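You operate a simulated robot arm through the tools that you are given. There is no shell and no other tool. Be economical: measure what you need, move in short steps, check, and stop when the job is done.

Carry out the task below with a simulated two-armed robot. There is one attempt and no reset: what you move stays moved.

TASK
Move the clear jar to the round table; hold the cream candle steady, switch it on and stand it inside.
Fine: switch it on before it goes in; switch the tall candle on too. Set down upright: what you pick out.

The check looks at the end state, three seconds after you hand in, the way a careful person would. Anything else that was tipped, shoved, dropped, spilled or broken makes it a failure.

THE ROBOT
Two 7-joint arms with two-finger parallel grippers on one trunk, on a base that drives. Base frame: it is fixed to the floor where the robot stands at the start and does not move with it; the origin is under the middle of the robot, x ahead of it, y to its left, z up; the surface under the hand at the start is at about z = 0.44. Lengths are in m, angles in rad, forces in N, time in s.
The left shoulder is at the start at [0.07, 0.163, 1.17], the right one opposite. With the tool pointing down near the work surface each hand reaches from about 0.1 to 0.74 m from the robot's upright axis, wherever it stands, measured 20 degrees to its own side. Places, roughly: cream candle button [0.5, 0.2, 0.5]; green candle button [0.5, -0.3, 0.5]; jar [0.8, 0, 0.4]; pink candle button [0.5, 0, 0.5]; tall candle knob [0.2, 0.5, 0.5]; top of the round table [0.2, 0.5, 0.5]. Payload 3.43 kg a hand.
Tool frame (each hand has its own): the origin (TCP) lies between the finger pads and is the grasp point; the fingertips stand 0.034 m ahead of it; z points along the fingers, y is the line along which they close. The gripper opens to 0.128 m. The fingers are 0.024 m wide and 0.012 m thick; the gripper's body (0.048 by 0.13 m) begins 0.096 m behind the TCP.
Orientation is told as [roll, pitch, yaw] about the base's x, y, z axes, in that order, counted from this pose: with the fingers straight down and closing along the base's y, the tool's x points along the base's -x, its y along +y and its z along -z.

THE INTERFACE
- The arms move only by the tool servo_tool. It takes "left_motion", "right_motion" or both (then of equal length, played together; a hand with none holds still); each is a list of rows, each an object of numbers (a shift or turn left out is 0, a gripper value left out holds the last): "rx", "ry", "rz": the turn, a rotation vector about the tool's x, y, z in rad; "x", "y", "z": the shift along the tool's x, y, z in m; "fingers": the closure in counts, from 0 (fully open) to 255 (shut). In form: [{"rx": .., "ry": .., "rz": .., "x": .., "y": .., "z": .., "fingers": ..}, ...]. A call has 1 to 20 rows; each row is the pose to reach, as a shift and turn from the pose commanded when the call began, along the tool's axes at that moment. A row lasts 0.2 s, in which the tool goes at most 0.05 m and 0.15 rad; a call with a longer step from one row to the next is refused whole, and so is a gripper value outside its range. Where a pose cannot be reached the arm comes as near as it can. A force on the tool above 40 N (or 10 N above the force at the start of the call, whichever is more), or a blocked arm, ends the call early, and 0.2 s more pass. The fingers move at their own pace (about 0.153 m/s each) and stop on an object; they squeeze with about 29 N. The grip force told is the motor's: it shows also when the fingers shut on nothing. Time passes only in rows, and 0.2 s behind the last, so rows that repeat a pose let the fingers close. The reply holds the time, the measured pose of the TCP, the force on the tool along the base axes, the opening and the grip force, in the units named above and with some noise, with the torque about the TCP (base axes, N m) and any sound that the robot's microphone picked up.
- Cameras (640 x 400 px; columns grow to the right, rows downward): "scene" is now at [0.1054, 0.0301, 1.3609]; the picture's right is [0.50, -0.87, -0.00], its down [-0.78, -0.44, -0.45] and it looks along [0.39, 0.22, -0.89] (base axes); focal length 268 px, centre (320, 200). "left" rides on the left gripper at [0.076, 0.011, -0.16] in its tool frame; the picture's right is [-0.15, 0.99, 0.00], its down [-0.88, -0.13, -0.46] and it looks along [-0.45, -0.07, 0.89] (tool axes); focal length 234 px, centre (320, 200). "right" rides on the right gripper at [0.076, -0.011, -0.16] in its tool frame; the picture's right is [0.15, 0.99, 0.00], its down [-0.88, 0.13, -0.46] and it looks along [-0.45, 0.07, 0.89] (tool axes); focal length 234 px, centre (320, 200). There is no depth. A picture from a camera that has moved, and an enlarged one, comes with that camera's place and axes in the base frame and with its lens.
- grab_frame(camera): a new picture of that camera. It takes no simulated time.
- lift_body(by): slides the trunk up (or, below 0, down) by that many m; the arms and the scene camera ride with it, the base frame stays. It gives what a move gives, with no picture.
- roll_base(legs): drives the robot by 1 to 6 legs, each [ahead, left, turn to the left] in m, m and rad, along the robot's own axes; the way and the turn of a leg run together, so that a leg with both is an arc; at most 1.5 m and 3.142 rad a leg. The arms and the cameras ride along, it lands a little off, and it stops where it bumps. It gives what a move gives.
- turn_head(pan, tilt): turns the head with the scene camera to pan (to the left, within 1.501 rad either way) and tilt (down, from -0.506 to 1.204), counted from straight ahead of the robot. It gives what a move gives.
- enlarge(camera, box): a new picture of the part [left, top, right, bottom] of that camera's present view, enlarged. It takes no simulated time.
- job_done(): hands the job in; it is judged then, once.

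Go step by step. Nothing tells you exact positions but the pictures and the camera data: compare them with the known pose of the tool, close in by small moves and look again before you grip or let go. The budget is 120 turns and 108 pictures, counting those below and the enlarged ones. Unless the task says otherwise, let go and move clear before handing in, and close with one line.

The tools are called after "Emit:" as name(argument=value, ...) on one line, values as JSON. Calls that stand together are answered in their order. servo_tool: Moves the arms, as the interface text tells. Its arguments: {"type":"object","properties":{"left_motion":{"type":"array","items":{"type":"object","properties":{"rx":{"type":"number"},"ry":{"type":"number"},"rz":{"type":"number"},"x":{"type":"number"},"y":{"type":"number"},"z":{"type":"number"},"fingers":{"type":"number"}}}},"right_motion":{"type":"array","items":{"type":"object","properties":{"rx":{"type":"number"},"ry":{"type":"number"},"rz":{"type":"number"},"x":{"type":"number"},"y":{"type":"number"},"z":{"type":"number"},"fingers":{"type":"number"}}}}},"required":[]} The other tools are called the same way: lift_body (by) slides the trunk up or down; roll_base (legs) drives the base; turn_head (pan, tilt) turns the head that bears the scene camera; grab_frame (camera) takes a picture; enlarge (camera, box) takes an enlarged picture of a part of a camera's view; job_done () hands the job in.

At the start:

```text
time_s: 0.0
left_ee_pos: [0.5356, 0.1996, 0.7106]
left_ee_rot: [0.0, 0.001, 0.001]
left_wrist_force: [0.1, 0.1, 0.1]
left_moment: [0.0, 0.02, 0.03]
left_width: 0.128
left_grip_force: 0.0
right_ee_pos: [0.6035, -0.2734, 0.7455]
right_ee_rot: [0.0, 0.001, 0.0]
right_wrist_force: [0.1, 0.7, 0.6]
right_moment: [-0.01, -0.05, 0.02]
right_width: 0.1277
right_grip_force: 0.1
trunk travel left (down, up): [-0.65, 0.29]
robot x, y, heading: [-0.0011, -0.0025, 0.002]
head pan, tilt: [0.518, 1.108]
```

scene: 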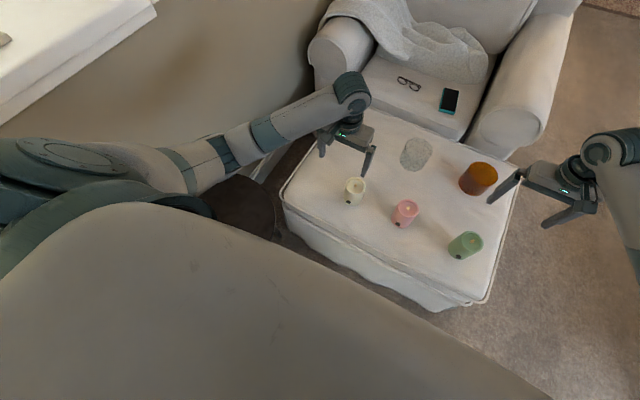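
right: 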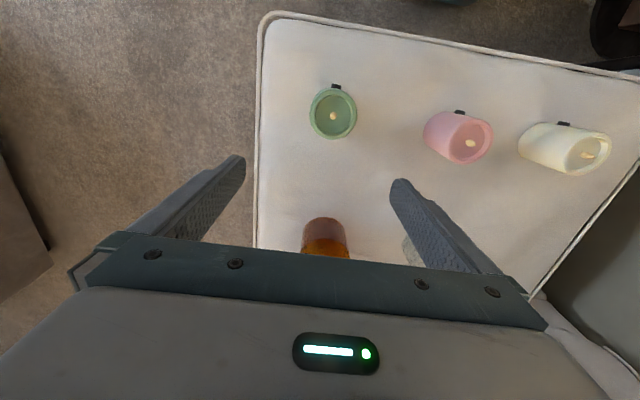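
left: 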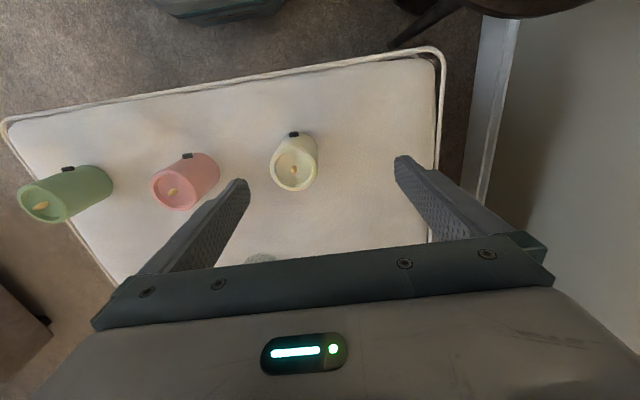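

I see an ottoman with three small candles, a clear jar and an amber jar; the round table should be to my left. I'll look closer at these.

Emit:
enlarge(camera="scene", box=[280, 100, 540, 300])

Emit:
turn_head(pan=1.3, tilt=1.1)

Emit:
grab_frame(camera="scene")

```text
2.00 times, centred on (410, 200) of scene
camera zoom: at [0.1054, 0.0301, 1.3609], right [0.5, -0.87, 0.0], down [-0.78, -0.44, -0.45], along [0.39, 0.22, -0.89], focal length 537 px, centre (140, 200)
```

zoom: 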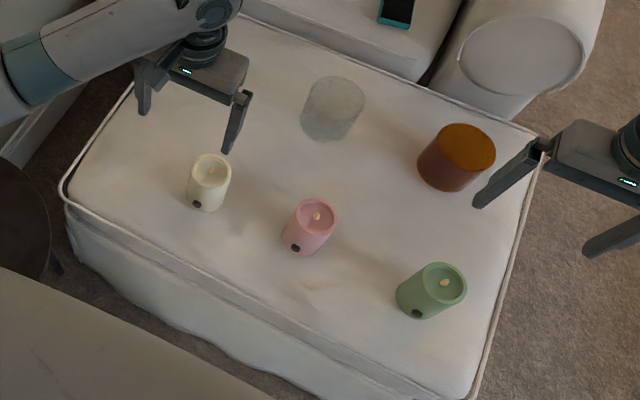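

```text
time_s: 1.1
left_ee_pos: [0.5357, 0.1991, 0.711]
left_ee_rot: [0.0, -0.002, 0.0]
left_wrist_force: [-0.4, -0.4, -0.8]
left_moment: [0.01, -0.03, -0.01]
left_width: 0.128
left_grip_force: 0.1
right_ee_pos: [0.6049, -0.272, 0.7454]
right_ee_rot: [0.0, -0.001, 0.001]
right_wrist_force: [-0.5, -0.6, 0.5]
right_moment: [-0.01, 0.02, 0.02]
right_width: 0.128
right_grip_force: 0.0
trunk travel left (down, up): [-0.65, 0.29]
robot x, y, heading: [0.0015, 0.0012, 0.002]
head pan, tilt: [1.3, 1.1]
```

```text
103 pictures are left
camera scene: at [0.068, 0.0599, 1.3614], right [0.96, -0.27, 0.0], down [-0.24, -0.86, -0.45], along [0.12, 0.44, -0.89], focal length 268 px, centre (320, 200)
```

scene: 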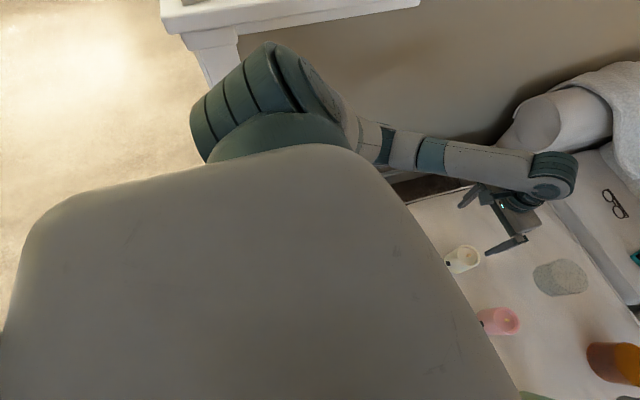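

The dark round table is hidden behind my left shoulder. I'll use the left wrist camera to see it, raising and yawing that hand.

Emit:
servo_tool(left_motion=[{"z": -0.04}, {"z": -0.08}, {"z": -0.12, "rz": -0.14}, {"z": -0.16, "rz": -0.28}, {"z": -0.18, "x": 0.03, "rz": -0.42}, {"z": -0.18, "x": 0.06, "rz": -0.56}, {"z": -0.18, "x": 0.09, "rz": -0.7}, {"z": -0.18, "x": 0.12, "rz": -0.84}, {"z": -0.18, "x": 0.15, "rz": -0.98}, {"z": -0.18, "x": 0.15, "rz": -1.12}, {"z": -0.18, "x": 0.15, "rz": -1.26}, {"z": -0.18, "x": 0.15, "rz": -1.4}, {"z": -0.18, "x": 0.15, "rz": -1.54}])

Emit:
grab_frame(camera="left")

Emit:
grab_frame(camera="scene")

```text
time_s: 3.9
left_ee_pos: [0.3995, 0.215, 0.8806]
left_ee_rot: [-0.001, 0.001, 1.542]
left_wrist_force: [0.5, -0.1, -0.3]
left_moment: [0.0, 0.02, 0.01]
left_width: 0.1282
left_grip_force: 0.0
left hand out of reach, approached as far as the arm can: row 13
right_ee_pos: [0.6044, -0.2731, 0.746]
right_ee_rot: [-0.001, 0.001, -0.001]
right_wrist_force: [1.5, -0.1, -0.4]
right_moment: [0.01, -0.01, 0.01]
right_width: 0.1282
right_grip_force: 0.1
trunk travel left (down, up): [-0.65, 0.29]
robot x, y, heading: [-0.0046, -0.0027, 0.001]
head pan, tilt: [1.3, 1.1]
```

```text
102 pictures are left
camera left: at [0.3876, 0.1402, 1.041], right [-0.98, 0.18, 0.0], down [0.16, 0.88, 0.45], along [0.08, 0.45, -0.89], focal length 234 px, centre (320, 200)
```

left: 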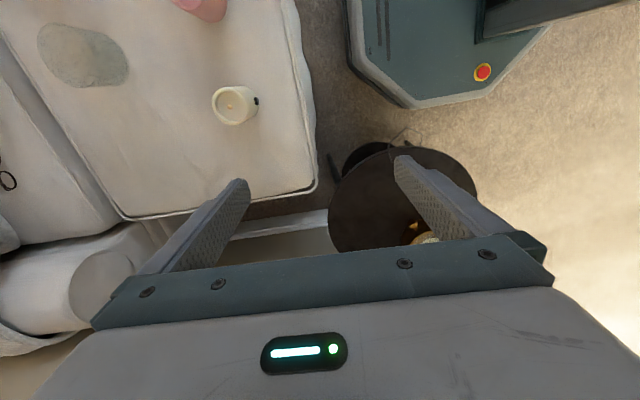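

```text
101 pictures are left
camera scene: at [0.0679, 0.0614, 1.3614], right [0.96, -0.27, 0.0], down [-0.24, -0.86, -0.45], along [0.12, 0.44, -0.89], focal length 268 px, centre (320, 200)
```

scene: 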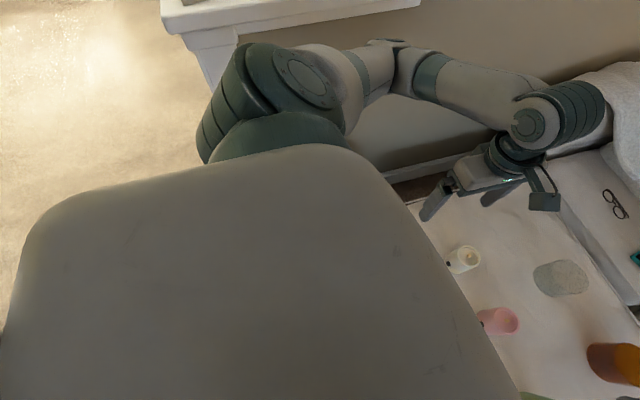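

The base is octagonal with a gap to the ottoman; the round table is near (0.21, 0.49), radius ~0.2, with the tall candle on it. Next I look at the jar closely with the scene camera.

Emit:
turn_head(pan=0.0, tilt=0.85)

Emit:
grab_frame(camera="scene")

Emit:
enlarge(camera="scene", box=[260, 140, 420, 240])

Emit:
enlarge(camera="left", box=[340, 130, 500, 250])

```text
time_s: 5.4
left_ee_pos: [0.4, 0.2132, 0.8812]
left_ee_rot: [0.0, 0.001, 1.538]
left_wrist_force: [0.6, -0.3, -0.8]
left_moment: [-0.01, 0.0, -0.05]
left_width: 0.1282
left_grip_force: 0.1
right_ee_pos: [0.6035, -0.2741, 0.7461]
right_ee_rot: [-0.001, 0.0, -0.001]
right_wrist_force: [0.4, -0.1, 0.9]
right_moment: [0.0, -0.01, -0.02]
right_width: 0.128
right_grip_force: 0.0
trunk travel left (down, up): [-0.65, 0.29]
robot x, y, heading: [-0.0031, -0.0018, 0.001]
head pan, tilt: [0.0, 0.85]
```

```text
100 pictures are left
camera scene: at [0.1292, -0.0008, 1.3791], right [0.0, -1.0, 0.0], down [-0.75, 0.0, -0.66], along [0.66, 0.0, -0.75], focal length 268 px, centre (320, 200)
```

scene: 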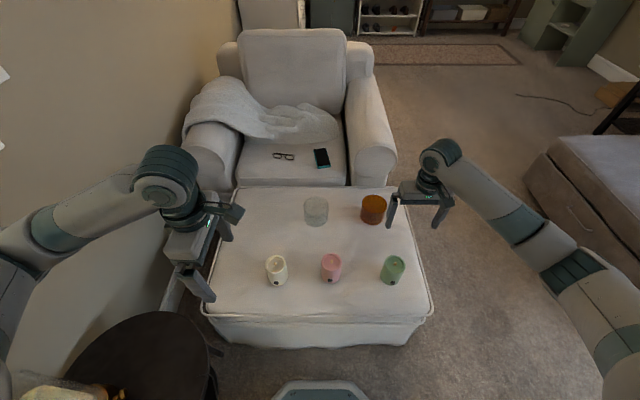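

```text
4.00 times, centred on (340, 190) of scene
camera zoom: at [0.1292, -0.0008, 1.3791], right [0.0, -1.0, 0.0], down [-0.75, 0.0, -0.66], along [0.66, 0.0, -0.75], focal length 1074 px, centre (240, 240)
```

zoom: 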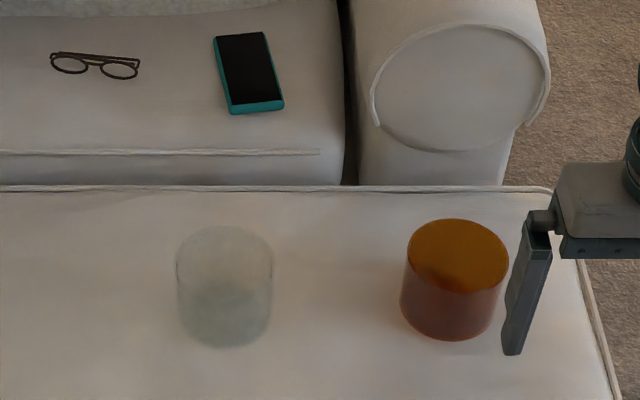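

```text
3.33 times, centred on (420, 190) of left
camera zoom: at [0.3873, 0.139, 1.0413], right [-0.98, 0.18, 0.0], down [0.16, 0.88, 0.45], along [0.08, 0.45, -0.89], focal length 781 px, centre (-13, 233)
```

zoom: 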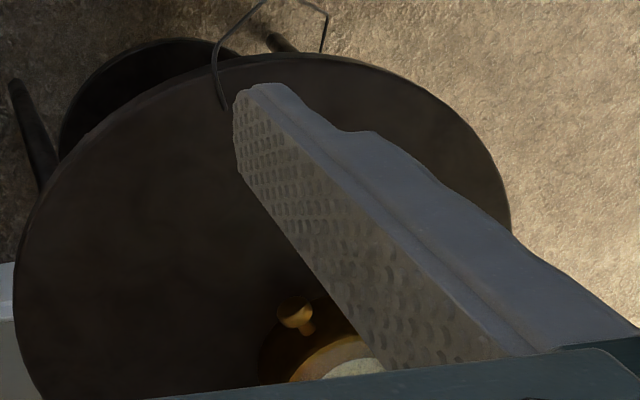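

Jar stands at about (0.85, 0.02), ~0.105 wide; cream candle at about (0.58, 0.16). I want to back up to work the table from the front, so I check the sides and rear for obstacles.

Emit:
turn_head(pan=1.5, tilt=0.4)

Emit:
grab_frame(camera="scene")

Emit:
turn_head(pan=-1.5, tilt=0.4)

Emit:
grab_frame(camera="scene")

```text
time_s: 7.0
left_ee_pos: [0.4008, 0.2126, 0.8801]
left_ee_rot: [0.0, 0.002, 1.538]
left_wrist_force: [1.1, 0.0, -0.1]
left_moment: [-0.02, -0.02, -0.01]
left_width: 0.1282
left_grip_force: 0.2
right_ee_pos: [0.6042, -0.2741, 0.7475]
right_ee_rot: [-0.001, 0.0, 0.001]
right_wrist_force: [0.2, 0.0, 0.1]
right_moment: [0.03, 0.0, 0.01]
right_width: 0.1277
right_grip_force: 0.0
trunk travel left (down, up): [-0.65, 0.29]
robot x, y, heading: [0.0001, -0.0012, 0.001]
head pan, tilt: [1.499, 0.4]
```

```text
97 pictures are left
camera scene: at [0.0577, 0.0915, 1.4182], right [1.0, -0.07, 0.0], down [-0.03, -0.39, -0.92], along [0.07, 0.92, -0.39], focal length 268 px, centre (320, 200)
```

scene: 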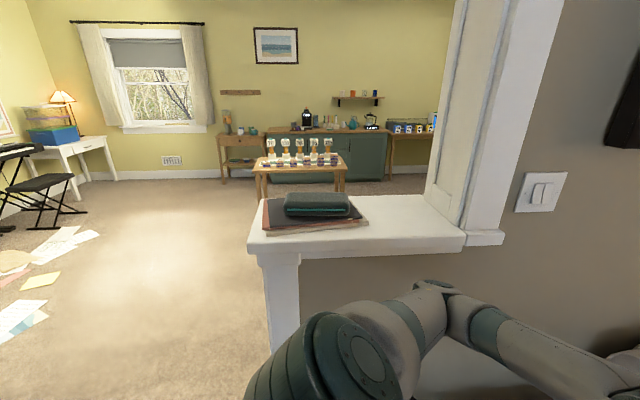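

```text
time_s: 9.6
left_ee_pos: [0.4007, 0.2145, 0.881]
left_ee_rot: [0.001, 0.001, 1.537]
left_wrist_force: [0.1, -0.5, -0.2]
left_moment: [0.01, 0.01, 0.01]
left_width: 0.1278
left_grip_force: 0.0
right_ee_pos: [0.6042, -0.273, 0.7462]
right_ee_rot: [0.0, 0.001, 0.0]
right_wrist_force: [0.1, 0.3, 0.2]
right_moment: [-0.02, -0.01, -0.01]
right_width: 0.128
right_grip_force: 0.0
trunk travel left (down, up): [-0.65, 0.29]
robot x, y, heading: [0.0011, 0.0019, -0.001]
head pan, tilt: [-1.499, 0.4]
```

```text
96 pictures are left
camera scene: at [0.0577, -0.0933, 1.4183], right [-1.0, -0.07, 0.0], down [-0.03, 0.39, -0.92], along [0.07, -0.92, -0.39], focal length 268 px, centre (320, 200)
```

scene: 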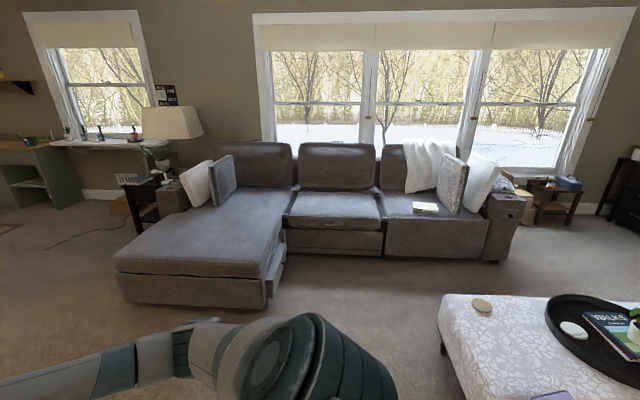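

A coffee table sits behind at x≈-0.38, so no backing. I'll raise the trunk for clearance and rotate left in place so the round table is ahead of me.

Emit:
lift_body(by=0.2)

Emit:
turn_head(pan=0.2, tilt=1.1)

Emit:
roll_base(legs=[[0, 0, 0.4]])

Emit:
grab_frame(camera="scene")

Emit:
grab_frame(camera="left")

```text
time_s: 11.8
left_ee_pos: [0.3999, 0.2138, 1.0802]
left_ee_rot: [0.0, 0.002, 1.539]
left_wrist_force: [1.1, -0.4, 0.1]
left_moment: [0.01, 0.0, 0.05]
left_width: 0.1281
left_grip_force: 0.0
right_ee_pos: [0.6042, -0.2733, 0.9467]
right_ee_rot: [0.001, 0.001, 0.0]
right_wrist_force: [-0.2, 0.6, 0.0]
right_moment: [0.0, 0.02, 0.04]
right_width: 0.128
right_grip_force: 0.1
trunk travel left (down, up): [-0.85, 0.09]
robot x, y, heading: [-0.003, -0.0023, 0.002]
head pan, tilt: [-1.499, 0.4]
```

```text
time_s: 13.5
left_ee_pos: [0.3996, 0.214, 1.0813]
left_ee_rot: [0.0, 0.002, 1.538]
left_wrist_force: [-0.4, -1.0, -0.6]
left_moment: [0.03, -0.01, 0.0]
left_width: 0.1282
left_grip_force: 0.1
right_ee_pos: [0.6044, -0.2725, 0.9461]
right_ee_rot: [0.001, 0.0, -0.001]
right_wrist_force: [-0.4, 0.2, -0.9]
right_moment: [0.01, -0.02, 0.0]
right_width: 0.128
right_grip_force: 0.0
trunk travel left (down, up): [-0.85, 0.09]
robot x, y, heading: [0.0043, -0.005, -0.004]
head pan, tilt: [0.201, 1.1]
```

```text
time_s: 15.1
left_ee_pos: [0.2873, 0.3505, 1.0815]
left_ee_rot: [0.001, 0.001, 1.936]
left_wrist_force: [-0.1, -0.1, -0.6]
left_moment: [0.0, 0.02, 0.01]
left_width: 0.1279
left_grip_force: 0.0
right_ee_pos: [0.6632, -0.0198, 0.946]
right_ee_rot: [0.0, 0.0, 0.395]
right_wrist_force: [0.0, 0.7, 0.6]
right_moment: [0.02, 0.0, 0.04]
right_width: 0.1281
right_grip_force: 0.0
trunk travel left (down, up): [-0.85, 0.09]
robot x, y, heading: [-0.0005, 0.0019, 0.402]
head pan, tilt: [0.201, 1.1]
```

```text
95 pictures are left
camera scene: at [0.0996, 0.0537, 1.5614], right [0.56, -0.83, 0.0], down [-0.74, -0.5, -0.45], along [0.38, 0.26, -0.89], focal length 268 px, centre (320, 200)
```

scene: 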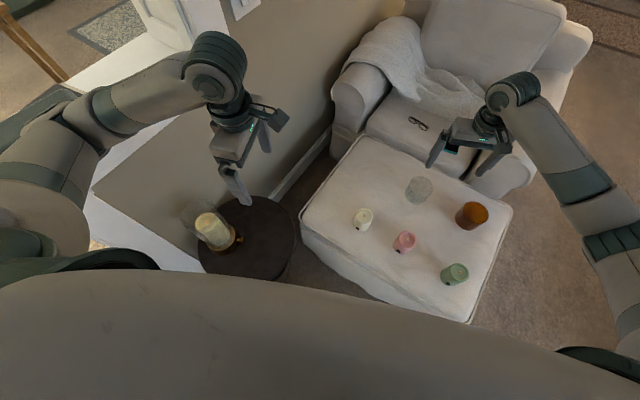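

```text
94 pictures are left
camera left: at [0.3044, 0.2772, 1.2412], right [-0.98, -0.22, 0.0], down [-0.19, 0.87, 0.45], along [-0.1, 0.44, -0.89], focal length 234 px, centre (320, 200)
```

left: 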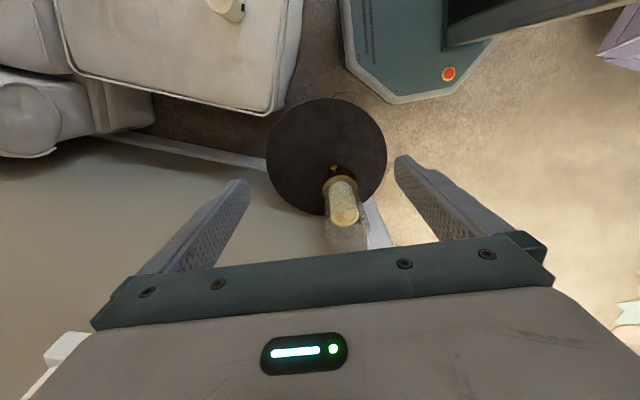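

Now I can see the tall candle in a glass chimney with a brass base and knob. Enlarging.

Emit:
enlarge(camera="scene", box=[170, 180, 310, 290])

Emit:
enlarge(camera="left", box=[250, 90, 410, 250])

```text
3.64 times, centred on (240, 235) of scene
camera zoom: at [0.0996, 0.0537, 1.5614], right [0.56, -0.83, 0.0], down [-0.74, -0.5, -0.45], along [0.38, 0.26, -0.89], focal length 976 px, centre (611, 73)
```

zoom: 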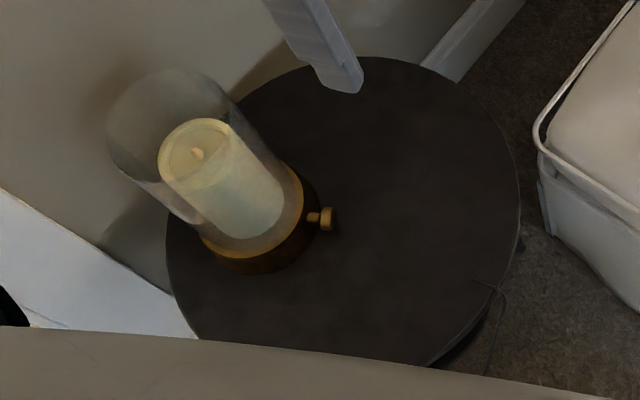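

```text
2.50 times, centred on (330, 170) of left
camera zoom: at [0.3044, 0.2772, 1.2412], right [-0.98, -0.22, 0.0], down [-0.19, 0.87, 0.45], along [-0.1, 0.44, -0.89], focal length 585 px, centre (295, 275)
```

zoom: 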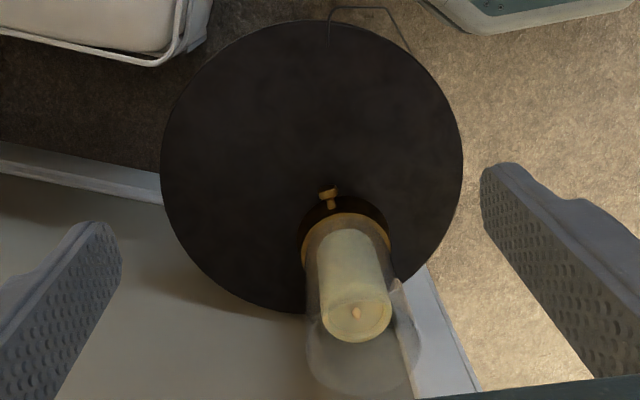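

Triangulated: knob at about (0.213, 0.497, 0.56), its stem pointing about (0.58, −0.81) away from the lamp; table top near z≈0.5. I rotate a further 0.4 for a better hand approach.

Emit:
roll_base(legs=[[0, 0, 0.4]])

Emit:
grab_frame(camera="scene")

```text
time_s: 16.7
left_ee_pos: [0.1277, 0.4345, 1.0806]
left_ee_rot: [-0.001, 0.002, 2.335]
left_wrist_force: [-0.5, -0.7, 0.0]
left_moment: [-0.01, -0.03, 0.02]
left_width: 0.1281
left_grip_force: 0.1
right_ee_pos: [0.6195, 0.2399, 0.9467]
right_ee_rot: [0.002, 0.0, 0.794]
right_wrist_force: [-1.0, -0.2, -0.3]
right_moment: [-0.01, 0.0, -0.02]
right_width: 0.1282
right_grip_force: 0.1
trunk travel left (down, up): [-0.85, 0.09]
robot x, y, heading: [-0.0052, -0.0017, 0.797]
head pan, tilt: [0.201, 1.1]
```

```text
91 pictures are left
camera scene: at [0.0706, 0.0877, 1.5614], right [0.84, -0.54, 0.0], down [-0.48, -0.75, -0.45], along [0.25, 0.38, -0.89], focal length 268 px, centre (320, 200)
```

scene: 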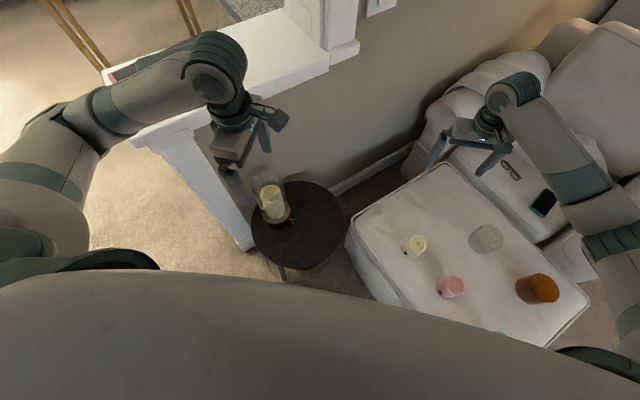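

Lamp chimney reaches ~0.82 m near (0.17, 0.56). I move the left hand away from it toward (0.30, 0.36), then tilt it to point at the knob.

Emit:
servo_tool(left_motion=[{"x": 0.043, "y": -0.018}, {"x": 0.086, "y": -0.036}, {"x": 0.13, "y": -0.055}, {"x": 0.173, "y": -0.073}, {"x": 0.173, "y": -0.073, "rz": 0.145}])

Emit:
servo_tool(left_motion=[{"ry": -0.14}, {"ry": -0.28}, {"ry": -0.42}, {"ry": -0.56}, {"ry": -0.7}, {"ry": -0.85}])

Emit:
lift_body(by=-0.2)

Emit:
grab_frame(camera="left")

Emit:
grab_frame(camera="scene")

```text
time_s: 17.9
left_ee_pos: [0.2981, 0.3599, 1.0809]
left_ee_rot: [-0.002, 0.002, 2.188]
left_wrist_force: [-0.9, -0.3, -0.3]
left_moment: [0.02, -0.09, -0.03]
left_width: 0.128
left_grip_force: 0.1
left hand out of reach, approached as far as the arm can: row 1, 2, 3, 4
right_ee_pos: [0.6179, 0.2396, 0.9466]
right_ee_rot: [-0.002, -0.001, 0.796]
right_wrist_force: [-0.3, -0.7, 0.6]
right_moment: [-0.03, -0.02, -0.01]
right_width: 0.1278
right_grip_force: 0.0
trunk travel left (down, up): [-0.85, 0.09]
robot x, y, heading: [0.0008, -0.0011, 0.803]
head pan, tilt: [0.201, 1.1]
```

```text
time_s: 19.3
left_ee_pos: [0.3598, 0.402, 1.0787]
left_ee_rot: [0.011, -0.827, 2.179]
left_wrist_force: [-0.4, -0.2, -0.6]
left_moment: [-0.02, 0.01, -0.02]
left_width: 0.1282
left_grip_force: 0.0
left hand out of reach, approached as far as the arm can: row 1, 2, 3, 4, 5, 6
right_ee_pos: [0.6203, 0.2384, 0.9459]
right_ee_rot: [0.0, 0.001, 0.795]
right_wrist_force: [1.5, -0.1, -0.5]
right_moment: [0.04, 0.02, -0.01]
right_width: 0.1276
right_grip_force: 0.0
trunk travel left (down, up): [-0.85, 0.09]
robot x, y, heading: [-0.0009, -0.0023, 0.798]
head pan, tilt: [0.201, 1.1]
```

```text
time_s: 21.4
left_ee_pos: [0.3587, 0.4047, 0.8777]
left_ee_rot: [0.01, -0.823, 2.178]
left_wrist_force: [-0.2, 0.4, -0.2]
left_moment: [0.04, -0.01, 0.0]
left_width: 0.1279
left_grip_force: 0.0
right_ee_pos: [0.6186, 0.2399, 0.7469]
right_ee_rot: [-0.002, -0.001, 0.794]
right_wrist_force: [-0.3, 0.0, -0.1]
right_moment: [-0.01, 0.0, -0.03]
right_width: 0.1281
right_grip_force: 0.0
trunk travel left (down, up): [-0.65, 0.29]
robot x, y, heading: [0.0052, -0.0004, 0.795]
head pan, tilt: [0.201, 1.1]
```

```text
90 pictures are left
camera left: at [0.4477, 0.2608, 0.9323], right [-0.86, -0.49, 0.11], down [-0.04, 0.3, 0.95], along [-0.5, 0.82, -0.28], focal length 234 px, centre (320, 200)
```

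left: 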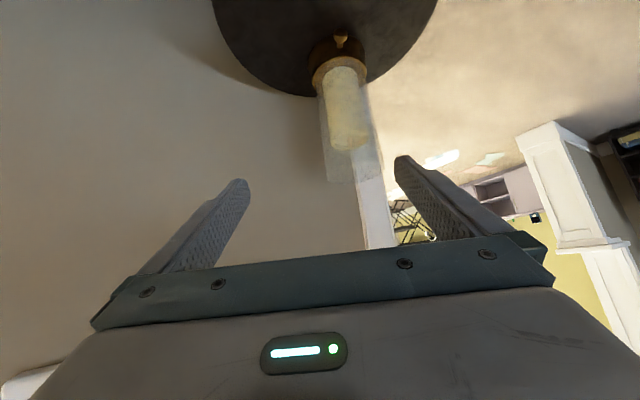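

```text
89 pictures are left
camera scene: at [0.0702, 0.0878, 1.3615], right [0.84, -0.54, 0.0], down [-0.48, -0.75, -0.45], along [0.25, 0.38, -0.89], focal length 268 px, centre (320, 200)
```

scene: 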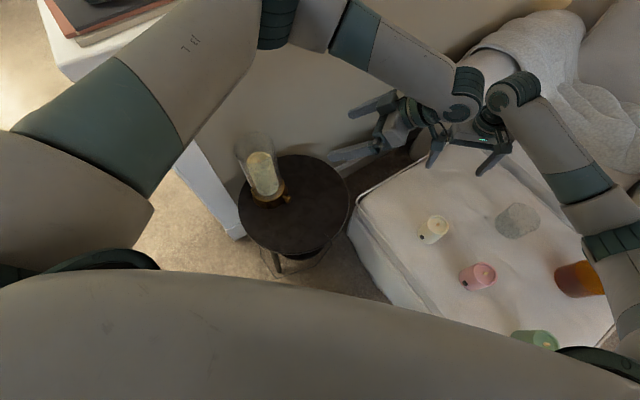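

The left arm is at its limits pointing that way; the right hand crossing over is more natural for this knob. I untilt and retract the left hand high to the left.

Emit:
servo_tool(left_motion=[{"ry": 0.14}, {"ry": 0.28}, {"ry": 0.42}, {"ry": 0.56}, {"ry": 0.7}, {"ry": 0.85}])

Emit:
servo_tool(left_motion=[{"z": -0.045}, {"z": -0.09}, {"z": -0.13}, {"z": -0.13, "x": -0.035, "y": 0.03, "rz": 0.12}, {"z": -0.13, "x": -0.07, "y": 0.06, "rz": 0.24}, {"z": -0.13, "x": -0.105, "y": 0.09, "rz": 0.36}, {"z": -0.13, "x": -0.14, "y": 0.12, "rz": 0.48}, {"z": -0.13, "x": -0.175, "y": 0.15, "rz": 0.6}, {"z": -0.13, "x": -0.21, "y": 0.18, "rz": 0.7}, {"z": -0.13, "x": -0.25, "y": 0.21, "rz": 0.8}])

Emit:
grab_frame(camera="scene")

```text
time_s: 22.9
left_ee_pos: [0.358, 0.4038, 0.8786]
left_ee_rot: [0.007, 0.03, 2.187]
left_wrist_force: [-0.8, 0.2, -0.1]
left_moment: [-0.04, 0.02, -0.03]
left_width: 0.128
left_grip_force: 0.1
right_ee_pos: [0.6179, 0.2394, 0.7455]
right_ee_rot: [-0.001, 0.0, 0.795]
right_wrist_force: [-0.2, -0.2, -0.6]
right_moment: [-0.04, -0.02, 0.02]
right_width: 0.128
right_grip_force: 0.0
trunk travel left (down, up): [-0.65, 0.29]
robot x, y, heading: [-0.0006, 0.0006, 0.795]
head pan, tilt: [0.201, 1.1]
```

```text
time_s: 25.1
left_ee_pos: [0.0403, 0.4898, 1.0008]
left_ee_rot: [-0.017, 0.023, 1.385]
left_wrist_force: [-0.3, -0.1, 0.5]
left_moment: [0.04, -0.05, 0.02]
left_width: 0.1281
left_grip_force: 0.0
right_ee_pos: [0.617, 0.2405, 0.7476]
right_ee_rot: [-0.004, -0.003, 0.797]
right_wrist_force: [0.5, -1.1, 0.1]
right_moment: [0.0, -0.06, -0.01]
right_width: 0.1281
right_grip_force: 0.0
trunk travel left (down, up): [-0.65, 0.29]
robot x, y, heading: [0.0004, 0.0021, 0.798]
head pan, tilt: [0.201, 1.1]
```

```text
88 pictures are left
camera scene: at [0.0673, 0.0875, 1.3616], right [0.84, -0.54, 0.0], down [-0.48, -0.75, -0.46], along [0.25, 0.38, -0.89], focal length 268 px, centre (320, 200)
```

scene: 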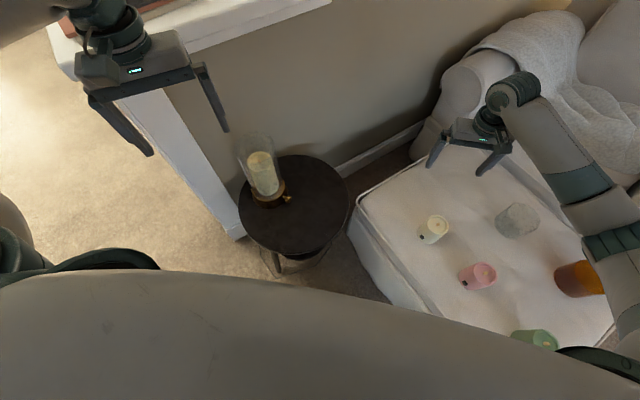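

Left arm is clear. Now I swing the right hand to (0.37, 0.24, 0.80) with yaw ≈2.19.

Emit:
servo_tool(right_motion=[{"x": 0.018, "y": 0.018, "z": -0.01, "rz": -0.14}, {"x": 0.035, "y": 0.036, "z": -0.02, "rz": -0.28}, {"x": 0.053, "y": 0.054, "z": -0.03, "rz": -0.42}, {"x": 0.07, "y": 0.072, "z": -0.04, "rz": -0.56}, {"x": 0.088, "y": 0.09, "z": -0.05, "rz": -0.7}, {"x": 0.105, "y": 0.107, "z": -0.05, "rz": -0.84}, {"x": 0.123, "y": 0.125, "z": -0.05, "rz": -0.98}, {"x": 0.14, "y": 0.143, "z": -0.05, "rz": -1.12}, {"x": 0.158, "y": 0.161, "z": -0.05, "rz": -1.26}, {"x": 0.175, "y": 0.179, "z": -0.05, "rz": -1.39}])

Emit:
servo_tool(right_motion=[{"ry": -0.14}, {"ry": -0.28}, {"ry": -0.42}, {"ry": -0.56}, {"ry": -0.7}, {"ry": -0.85}])

Emit:
grab_frame(camera="right")

Emit:
grab_frame(camera="scene")

```text
time_s: 27.2
left_ee_pos: [0.0421, 0.4911, 1.0017]
left_ee_rot: [-0.013, 0.024, 1.387]
left_wrist_force: [-0.5, -0.2, -0.1]
left_moment: [-0.01, -0.04, -0.02]
left_width: 0.1281
left_grip_force: 0.1
right_ee_pos: [0.3679, 0.2388, 0.7955]
right_ee_rot: [0.001, 0.002, 2.187]
right_wrist_force: [0.5, -0.4, -0.3]
right_moment: [-0.03, 0.0, -0.02]
right_width: 0.128
right_grip_force: 0.1
trunk travel left (down, up): [-0.65, 0.29]
robot x, y, heading: [-0.0018, -0.0004, 0.796]
head pan, tilt: [0.201, 1.1]
```

```text
time_s: 28.6
left_ee_pos: [0.042, 0.4903, 1.0009]
left_ee_rot: [-0.015, 0.022, 1.384]
left_wrist_force: [0.0, 0.0, -0.1]
left_moment: [0.0, -0.03, 0.0]
left_width: 0.1281
left_grip_force: 0.1
right_ee_pos: [0.3682, 0.2395, 0.7965]
right_ee_rot: [0.0, -0.851, 2.189]
right_wrist_force: [-0.6, -0.2, 0.5]
right_moment: [-0.01, -0.04, -0.01]
right_width: 0.1279
right_grip_force: 0.0
trunk travel left (down, up): [-0.65, 0.29]
robot x, y, heading: [0.0008, -0.0052, 0.793]
head pan, tilt: [0.201, 1.1]
```

```text
87 pictures are left
camera right: at [0.4758, 0.1072, 0.8449], right [-0.75, -0.65, -0.11], down [-0.24, 0.12, 0.96], along [-0.61, 0.75, -0.25], focal length 234 px, centre (320, 200)
```

right: 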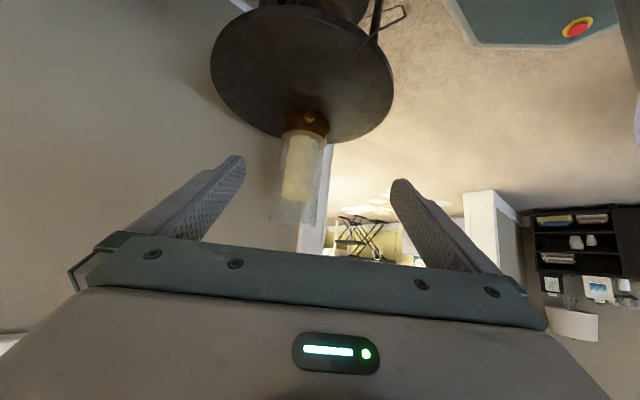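

```text
86 pictures are left
camera scene: at [0.0704, 0.0869, 1.3615], right [0.84, -0.54, 0.0], down [-0.48, -0.75, -0.45], along [0.25, 0.38, -0.89], focal length 268 px, centre (320, 200)
```

scene: 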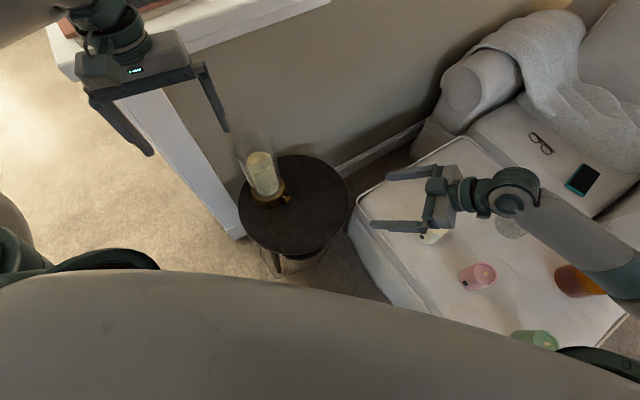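

The right hand reaches this orientation well. I advance toward the knob in part and narrow the fingers, then look.

Emit:
servo_tool(right_motion=[{"z": 0.045, "y": -0.004, "x": -0.003, "fingers": 150}, {"z": 0.09, "y": -0.008, "x": -0.006}, {"z": 0.13, "y": -0.012, "x": -0.01}, {"z": 0.17, "y": -0.016, "x": -0.013}, {"z": 0.21, "y": -0.02, "x": -0.017}, {"z": 0.23, "y": -0.0236, "x": -0.02}])

Emit:
grab_frame(camera="right")

Emit:
enlarge(camera="scene", box=[220, 120, 380, 260])

```text
time_s: 30.1
left_ee_pos: [0.0421, 0.4903, 1.0]
left_ee_rot: [-0.015, 0.025, 1.385]
left_wrist_force: [-0.2, 0.3, 0.8]
left_moment: [0.0, -0.02, 0.0]
left_width: 0.1278
left_grip_force: 0.0
right_ee_pos: [0.283, 0.4066, 0.6604]
right_ee_rot: [-0.003, -0.849, 2.187]
right_wrist_force: [-0.2, -0.4, -0.3]
right_moment: [0.0, -0.03, -0.02]
right_width: 0.0527
right_grip_force: 0.0
trunk travel left (down, up): [-0.65, 0.29]
robot x, y, heading: [-0.0019, 0.0033, 0.796]
head pan, tilt: [0.201, 1.1]
```

```text
85 pictures are left
camera right: at [0.3894, 0.274, 0.7095], right [-0.75, -0.65, -0.11], down [-0.25, 0.12, 0.96], along [-0.61, 0.75, -0.25], focal length 234 px, centre (320, 200)
```

right: 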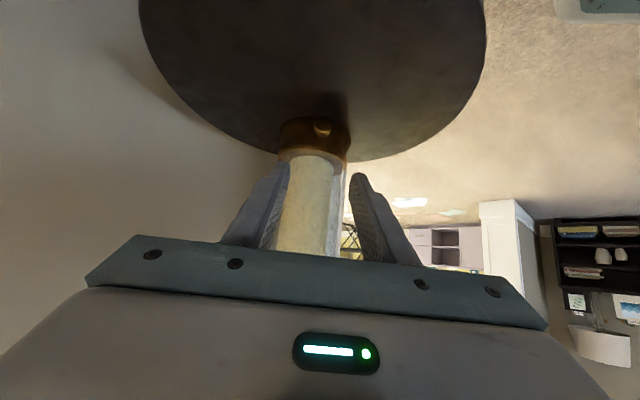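

```text
2.86 times, centred on (300, 190) of scene
camera zoom: at [0.0702, 0.0882, 1.3614], right [0.84, -0.54, 0.0], down [-0.48, -0.75, -0.45], along [0.25, 0.38, -0.89], focal length 767 px, centre (377, 229)
```

zoom: 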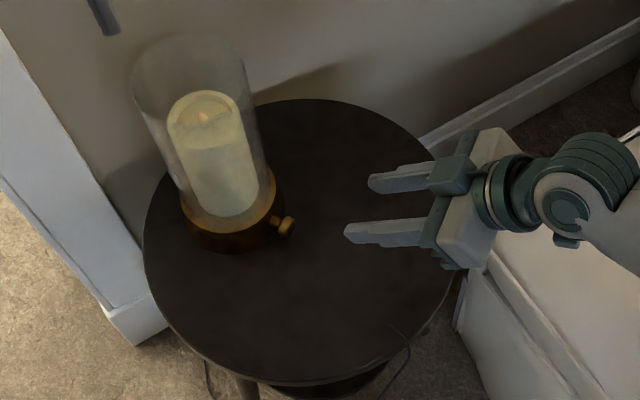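

Knob refined to about (0.213, 0.505, 0.53). I tilt nearer horizontal and move to a pre-grasp point in line with the stem.

Emit:
servo_tool(right_motion=[{"ry": -0.1}, {"ry": -0.2}, {"ry": -0.3}])

Emit:
servo_tool(right_motion=[{"x": 0.035}, {"x": 0.069}, {"x": 0.069, "z": 0.03}, {"x": 0.069, "z": 0.06}])

Emit:
enlarge(camera="right", box=[220, 60, 420, 260])

Emit:
enlarge(camera="scene", box=[240, 150, 340, 230])

```text
time_s: 30.9
left_ee_pos: [0.0426, 0.489, 0.9997]
left_ee_rot: [-0.015, 0.025, 1.385]
left_wrist_force: [0.4, -0.4, 0.3]
left_moment: [0.02, 0.03, -0.02]
left_width: 0.1283
left_grip_force: 0.1
right_ee_pos: [0.2812, 0.4054, 0.6598]
right_ee_rot: [-0.002, -1.151, 2.186]
right_wrist_force: [0.4, -0.5, 0.4]
right_moment: [-0.03, -0.01, 0.02]
right_width: 0.0525
right_grip_force: 0.2
trunk travel left (down, up): [-0.65, 0.29]
robot x, y, heading: [0.005, -0.0038, 0.799]
head pan, tilt: [0.201, 1.1]
```

```text
time_s: 31.9
left_ee_pos: [0.0423, 0.4911, 0.9998]
left_ee_rot: [-0.014, 0.023, 1.386]
left_wrist_force: [0.0, 0.0, 0.5]
left_moment: [0.02, 0.02, 0.01]
left_width: 0.1281
left_grip_force: 0.1
right_ee_pos: [0.2656, 0.4265, 0.5682]
right_ee_rot: [-0.001, -1.149, 2.185]
right_wrist_force: [0.4, 0.3, -0.3]
right_moment: [-0.02, 0.0, -0.01]
right_width: 0.0526
right_grip_force: 0.1
trunk travel left (down, up): [-0.65, 0.29]
robot x, y, heading: [0.0006, 0.0005, 0.796]
head pan, tilt: [0.201, 1.1]
```

```text
2.00 times, centred on (320, 160) of right
camera zoom: at [0.376, 0.2886, 0.5659], right [-0.77, -0.62, -0.13], down [-0.08, -0.12, 0.99], along [-0.63, 0.78, 0.05], focal length 468 px, centre (320, 280)
```

zoom: 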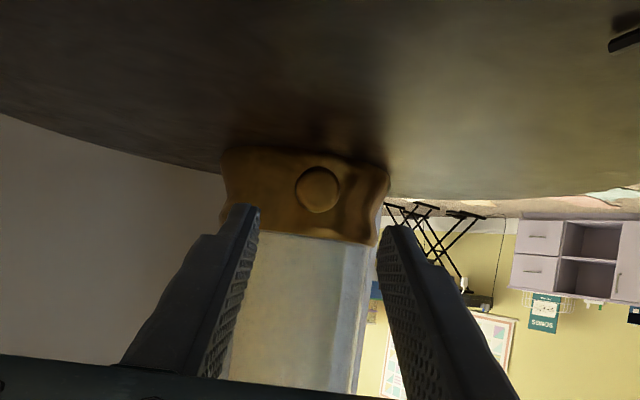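

```text
5.00 times, centred on (290, 190) of scene
camera zoom: at [0.0698, 0.0883, 1.3614], right [0.84, -0.54, 0.0], down [-0.48, -0.75, -0.45], along [0.25, 0.38, -0.89], focal length 1342 px, centre (470, 250)
```

zoom: 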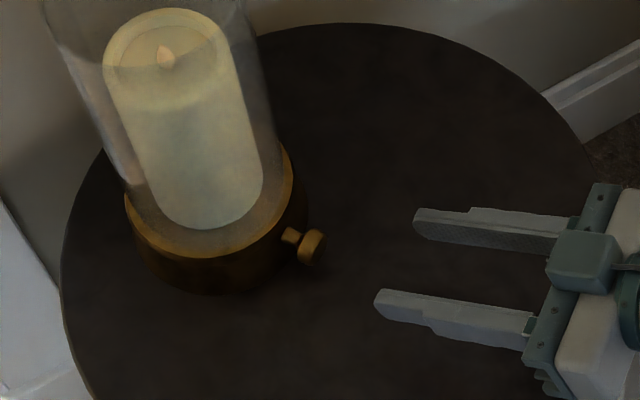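

Aligned well: knob at (0.212, 0.5045, 0.529), straight ahead of the tool. Advance 0.078 and close on it.

Emit:
servo_tool(right_motion=[{"x": -0.003, "z": 0.03, "y": -0.0016}, {"x": -0.003, "z": 0.06, "y": -0.0016}, {"x": -0.003, "z": 0.078, "y": -0.0016}])

Emit:
enlarge(camera="right", box=[220, 60, 420, 260])

Emit:
enlarge(camera="scene", box=[240, 150, 340, 230])

```text
time_s: 32.6
left_ee_pos: [0.0417, 0.4904, 0.9999]
left_ee_rot: [-0.014, 0.025, 1.385]
left_wrist_force: [0.1, 0.0, 0.4]
left_moment: [-0.04, -0.01, -0.01]
left_width: 0.1278
left_grip_force: 0.0
right_ee_pos: [0.2238, 0.4878, 0.5409]
right_ee_rot: [0.0, -1.149, 2.186]
right_wrist_force: [-0.1, 0.5, 0.0]
right_moment: [0.02, 0.02, -0.01]
right_width: 0.0528
right_grip_force: 0.1
trunk travel left (down, up): [-0.65, 0.29]
robot x, y, heading: [-0.0019, 0.0007, 0.797]
head pan, tilt: [0.201, 1.1]
```

```text
2.00 times, centred on (320, 160) of right
camera zoom: at [0.3352, 0.3506, 0.5377], right [-0.77, -0.62, -0.13], down [-0.07, -0.12, 0.99], along [-0.63, 0.78, 0.05], focal length 468 px, centre (320, 280)
```

zoom: 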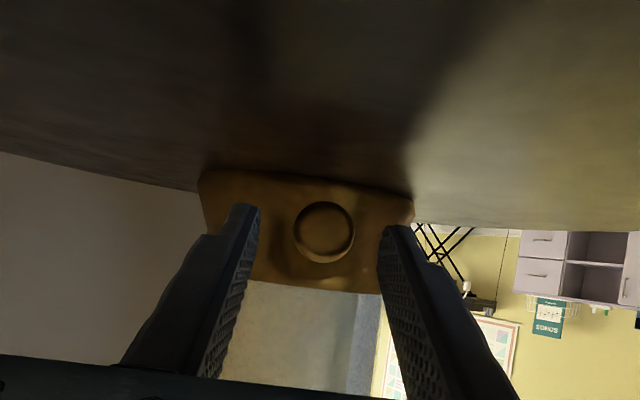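

```text
5.00 times, centred on (290, 190) of scene
camera zoom: at [0.0698, 0.0884, 1.3614], right [0.84, -0.54, 0.0], down [-0.48, -0.75, -0.45], along [0.25, 0.38, -0.89], focal length 1342 px, centre (470, 250)
```

zoom: 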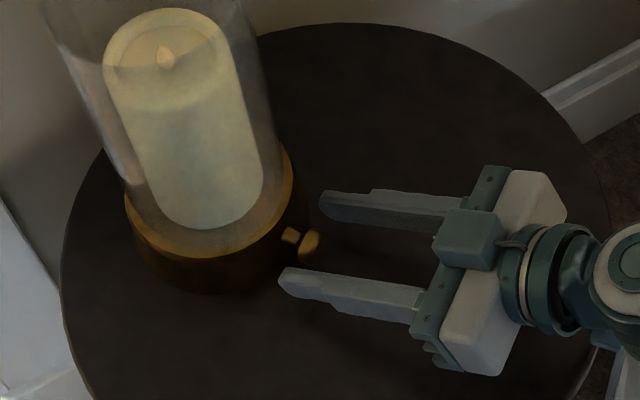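

Fingers straddle the knob. I close part way to check centring.

Emit:
servo_tool(right_motion=[{"fingers": 186}, {"fingers": 186}])

Emit:
enlarge(camera="right", box=[260, 100, 380, 220])

Emit:
enlarge(camera="scene", box=[270, 170, 330, 220])

```text
time_s: 33.2
left_ee_pos: [0.0417, 0.4906, 1.0001]
left_ee_rot: [-0.015, 0.025, 1.385]
left_wrist_force: [0.4, 0.2, 0.2]
left_moment: [-0.03, 0.0, 0.04]
left_width: 0.1281
left_grip_force: 0.1
right_ee_pos: [0.2242, 0.488, 0.5417]
right_ee_rot: [0.001, -1.147, 2.187]
right_wrist_force: [0.2, 1.1, 0.2]
right_moment: [0.05, -0.01, 0.02]
right_width: 0.0346
right_grip_force: 0.1
trunk travel left (down, up): [-0.65, 0.29]
robot x, y, heading: [0.0, -0.004, 0.796]
head pan, tilt: [0.201, 1.1]
```

```text
3.33 times, centred on (320, 160) of right
camera zoom: at [0.3356, 0.3503, 0.5378], right [-0.77, -0.62, -0.13], down [-0.07, -0.12, 0.99], along [-0.63, 0.78, 0.05], focal length 781 px, centre (320, 333)
```

zoom: 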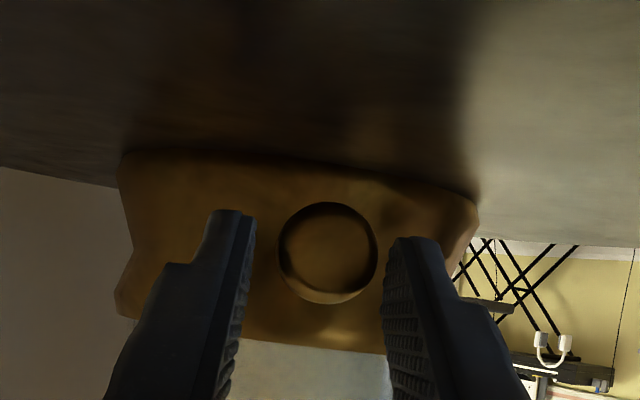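

```text
8.00 times, centred on (300, 195) of scene
camera zoom: at [0.0701, 0.088, 1.3614], right [0.84, -0.54, 0.0], down [-0.48, -0.75, -0.45], along [0.25, 0.38, -0.89], focal length 2148 px, centre (480, 240)
```

zoom: 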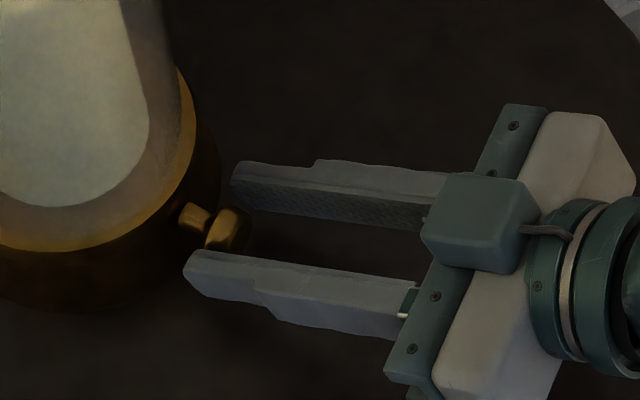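

Knob is ~2 mm toward +tool-y; shift by that and close.

Emit:
servo_tool(right_motion=[{"y": 0.0023}, {"y": 0.0023, "fingers": 200}, {"y": 0.0023, "fingers": 215}, {"y": 0.0023, "fingers": 230}, {"y": 0.0023, "fingers": 245}])

Emit:
enlarge(camera="scene", box=[240, 150, 340, 230])

```text
time_s: 34.5
left_ee_pos: [0.0428, 0.4897, 1.0002]
left_ee_rot: [-0.015, 0.024, 1.386]
left_wrist_force: [0.9, 1.1, -0.1]
left_moment: [0.01, -0.01, -0.01]
left_width: 0.1282
left_grip_force: 0.0
right_ee_pos: [0.2233, 0.4856, 0.5423]
right_ee_rot: [-0.001, -1.148, 2.188]
right_wrist_force: [4.5, 1.6, 1.8]
right_moment: [-0.04, -0.13, -0.12]
right_width: 0.0251
right_grip_force: 29.4
trunk travel left (down, up): [-0.65, 0.29]
robot x, y, heading: [-0.0003, 0.0003, 0.793]
head pan, tilt: [0.201, 1.1]
```

```text
5.00 times, centred on (290, 190) of scene
camera zoom: at [0.0704, 0.0881, 1.3614], right [0.84, -0.54, 0.0], down [-0.48, -0.75, -0.45], along [0.25, 0.38, -0.89], focal length 1342 px, centre (470, 250)
```

zoom: 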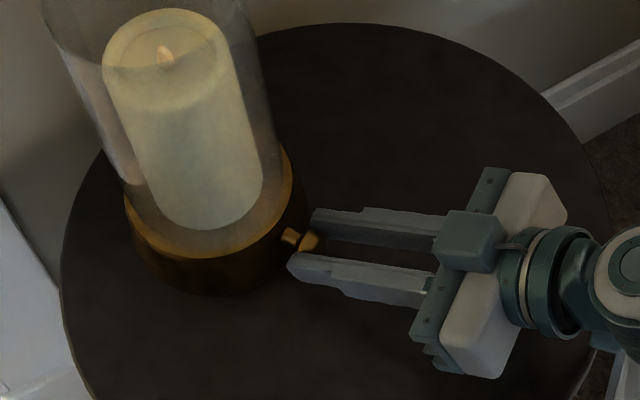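

Knob is gripped (25 mm) with the lamp unmoved. Turn clockwise about the stem axis and listen.

Emit:
servo_tool(right_motion=[{"rx": -0.057, "rz": 0.128, "y": -0.0014}, {"rx": -0.114, "rz": 0.256, "x": 0.0004, "y": -0.0027, "z": 0.0002}, {"rx": -0.171, "rz": 0.383, "x": 0.0008, "y": -0.004, "z": 0.0004}, {"rx": -0.228, "rz": 0.511, "x": 0.0014, "y": -0.0052, "z": 0.0006}])

Emit:
enlarge(camera="scene", box=[240, 150, 340, 230])

```text
time_s: 35.5
left_ee_pos: [0.0424, 0.4908, 1.0]
left_ee_rot: [-0.015, 0.024, 1.386]
left_wrist_force: [-0.3, -0.2, 0.1]
left_moment: [-0.01, 0.03, 0.02]
left_width: 0.128
left_grip_force: 0.1
right_ee_pos: [0.2255, 0.489, 0.5399]
right_ee_rot: [0.997, -0.881, 1.314]
right_wrist_force: [0.7, 3.6, 0.9]
right_moment: [0.5, 0.17, -0.38]
right_width: 0.0254
right_grip_force: 29.6
trunk travel left (down, up): [-0.65, 0.29]
robot x, y, heading: [-0.0029, 0.0015, 0.794]
head pan, tilt: [0.201, 1.1]
```

```text
5.00 times, centred on (290, 190) of scene
camera zoom: at [0.0702, 0.0884, 1.3613], right [0.84, -0.54, 0.0], down [-0.48, -0.75, -0.45], along [0.25, 0.38, -0.89], focal length 1342 px, centre (470, 250)
```

zoom: 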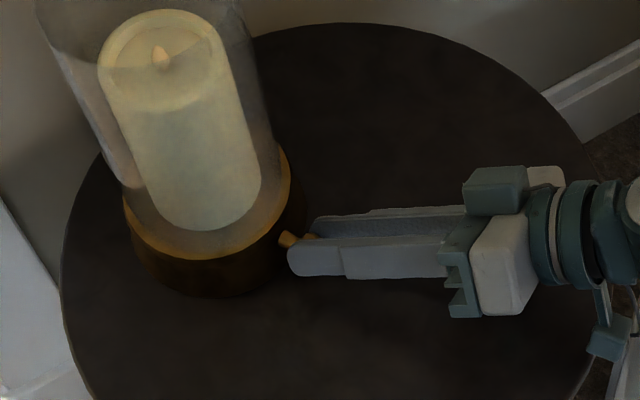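

No click yet; lamp moved only a couple of mm. Continue the same turn a bit more.

Emit:
servo_tool(right_motion=[{"rx": -0.057, "rz": 0.128, "y": -0.0014}, {"rx": -0.114, "rz": 0.256, "x": 0.0004, "y": -0.0027, "z": 0.0002}, {"rx": -0.171, "rz": 0.383, "x": 0.0008, "y": -0.004, "z": 0.0004}])

Emit:
enlarge(camera="scene", box=[240, 150, 340, 230])

Emit:
enlarge(camera="right", box=[220, 60, 420, 260])

```text
time_s: 36.2
left_ee_pos: [0.0419, 0.4905, 1.0015]
left_ee_rot: [-0.014, 0.025, 1.386]
left_wrist_force: [-0.7, -0.5, 0.3]
left_moment: [0.02, -0.02, -0.01]
left_width: 0.1282
left_grip_force: 0.1
right_ee_pos: [0.2242, 0.4866, 0.5445]
right_ee_rot: [1.304, -0.535, 1.11]
right_wrist_force: [-0.8, 3.0, -2.9]
right_moment: [0.47, 0.14, -0.43]
right_width: 0.0247
right_grip_force: 29.4
right hand out of reach, approached as far as the arm can: row 3
trunk travel left (down, up): [-0.65, 0.29]
robot x, y, heading: [0.0003, 0.001, 0.795]
head pan, tilt: [0.201, 1.1]
```

```text
5.00 times, centred on (290, 190) of scene
camera zoom: at [0.0704, 0.0879, 1.3614], right [0.84, -0.54, 0.0], down [-0.48, -0.75, -0.45], along [0.25, 0.38, -0.89], focal length 1342 px, centre (470, 250)
```

zoom: 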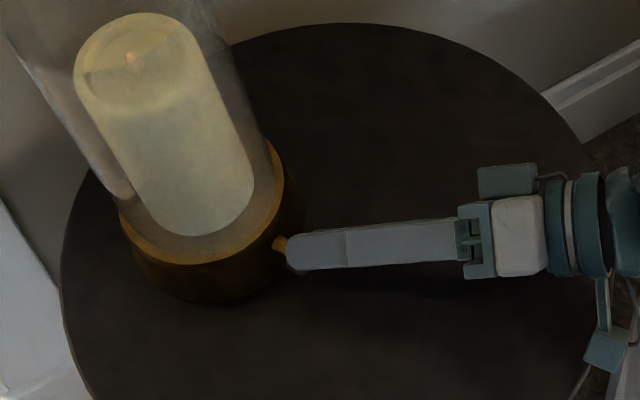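

```text
2.00 times, centred on (320, 160) of right
camera zoom: at [0.3286, 0.3436, 0.5341], right [-0.51, -0.43, 0.75], down [0.64, 0.39, 0.66], along [-0.57, 0.82, 0.08], focal length 468 px, centre (320, 280)
```

zoom: 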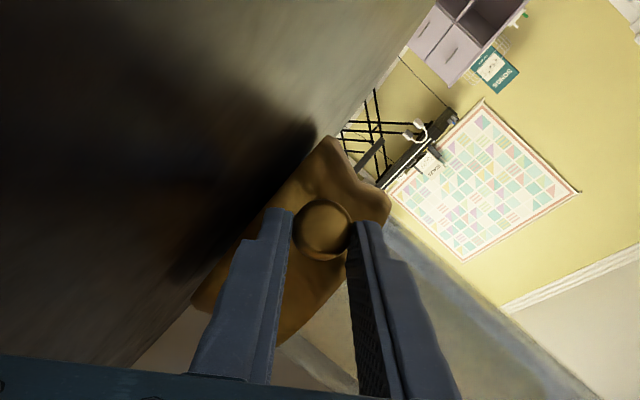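

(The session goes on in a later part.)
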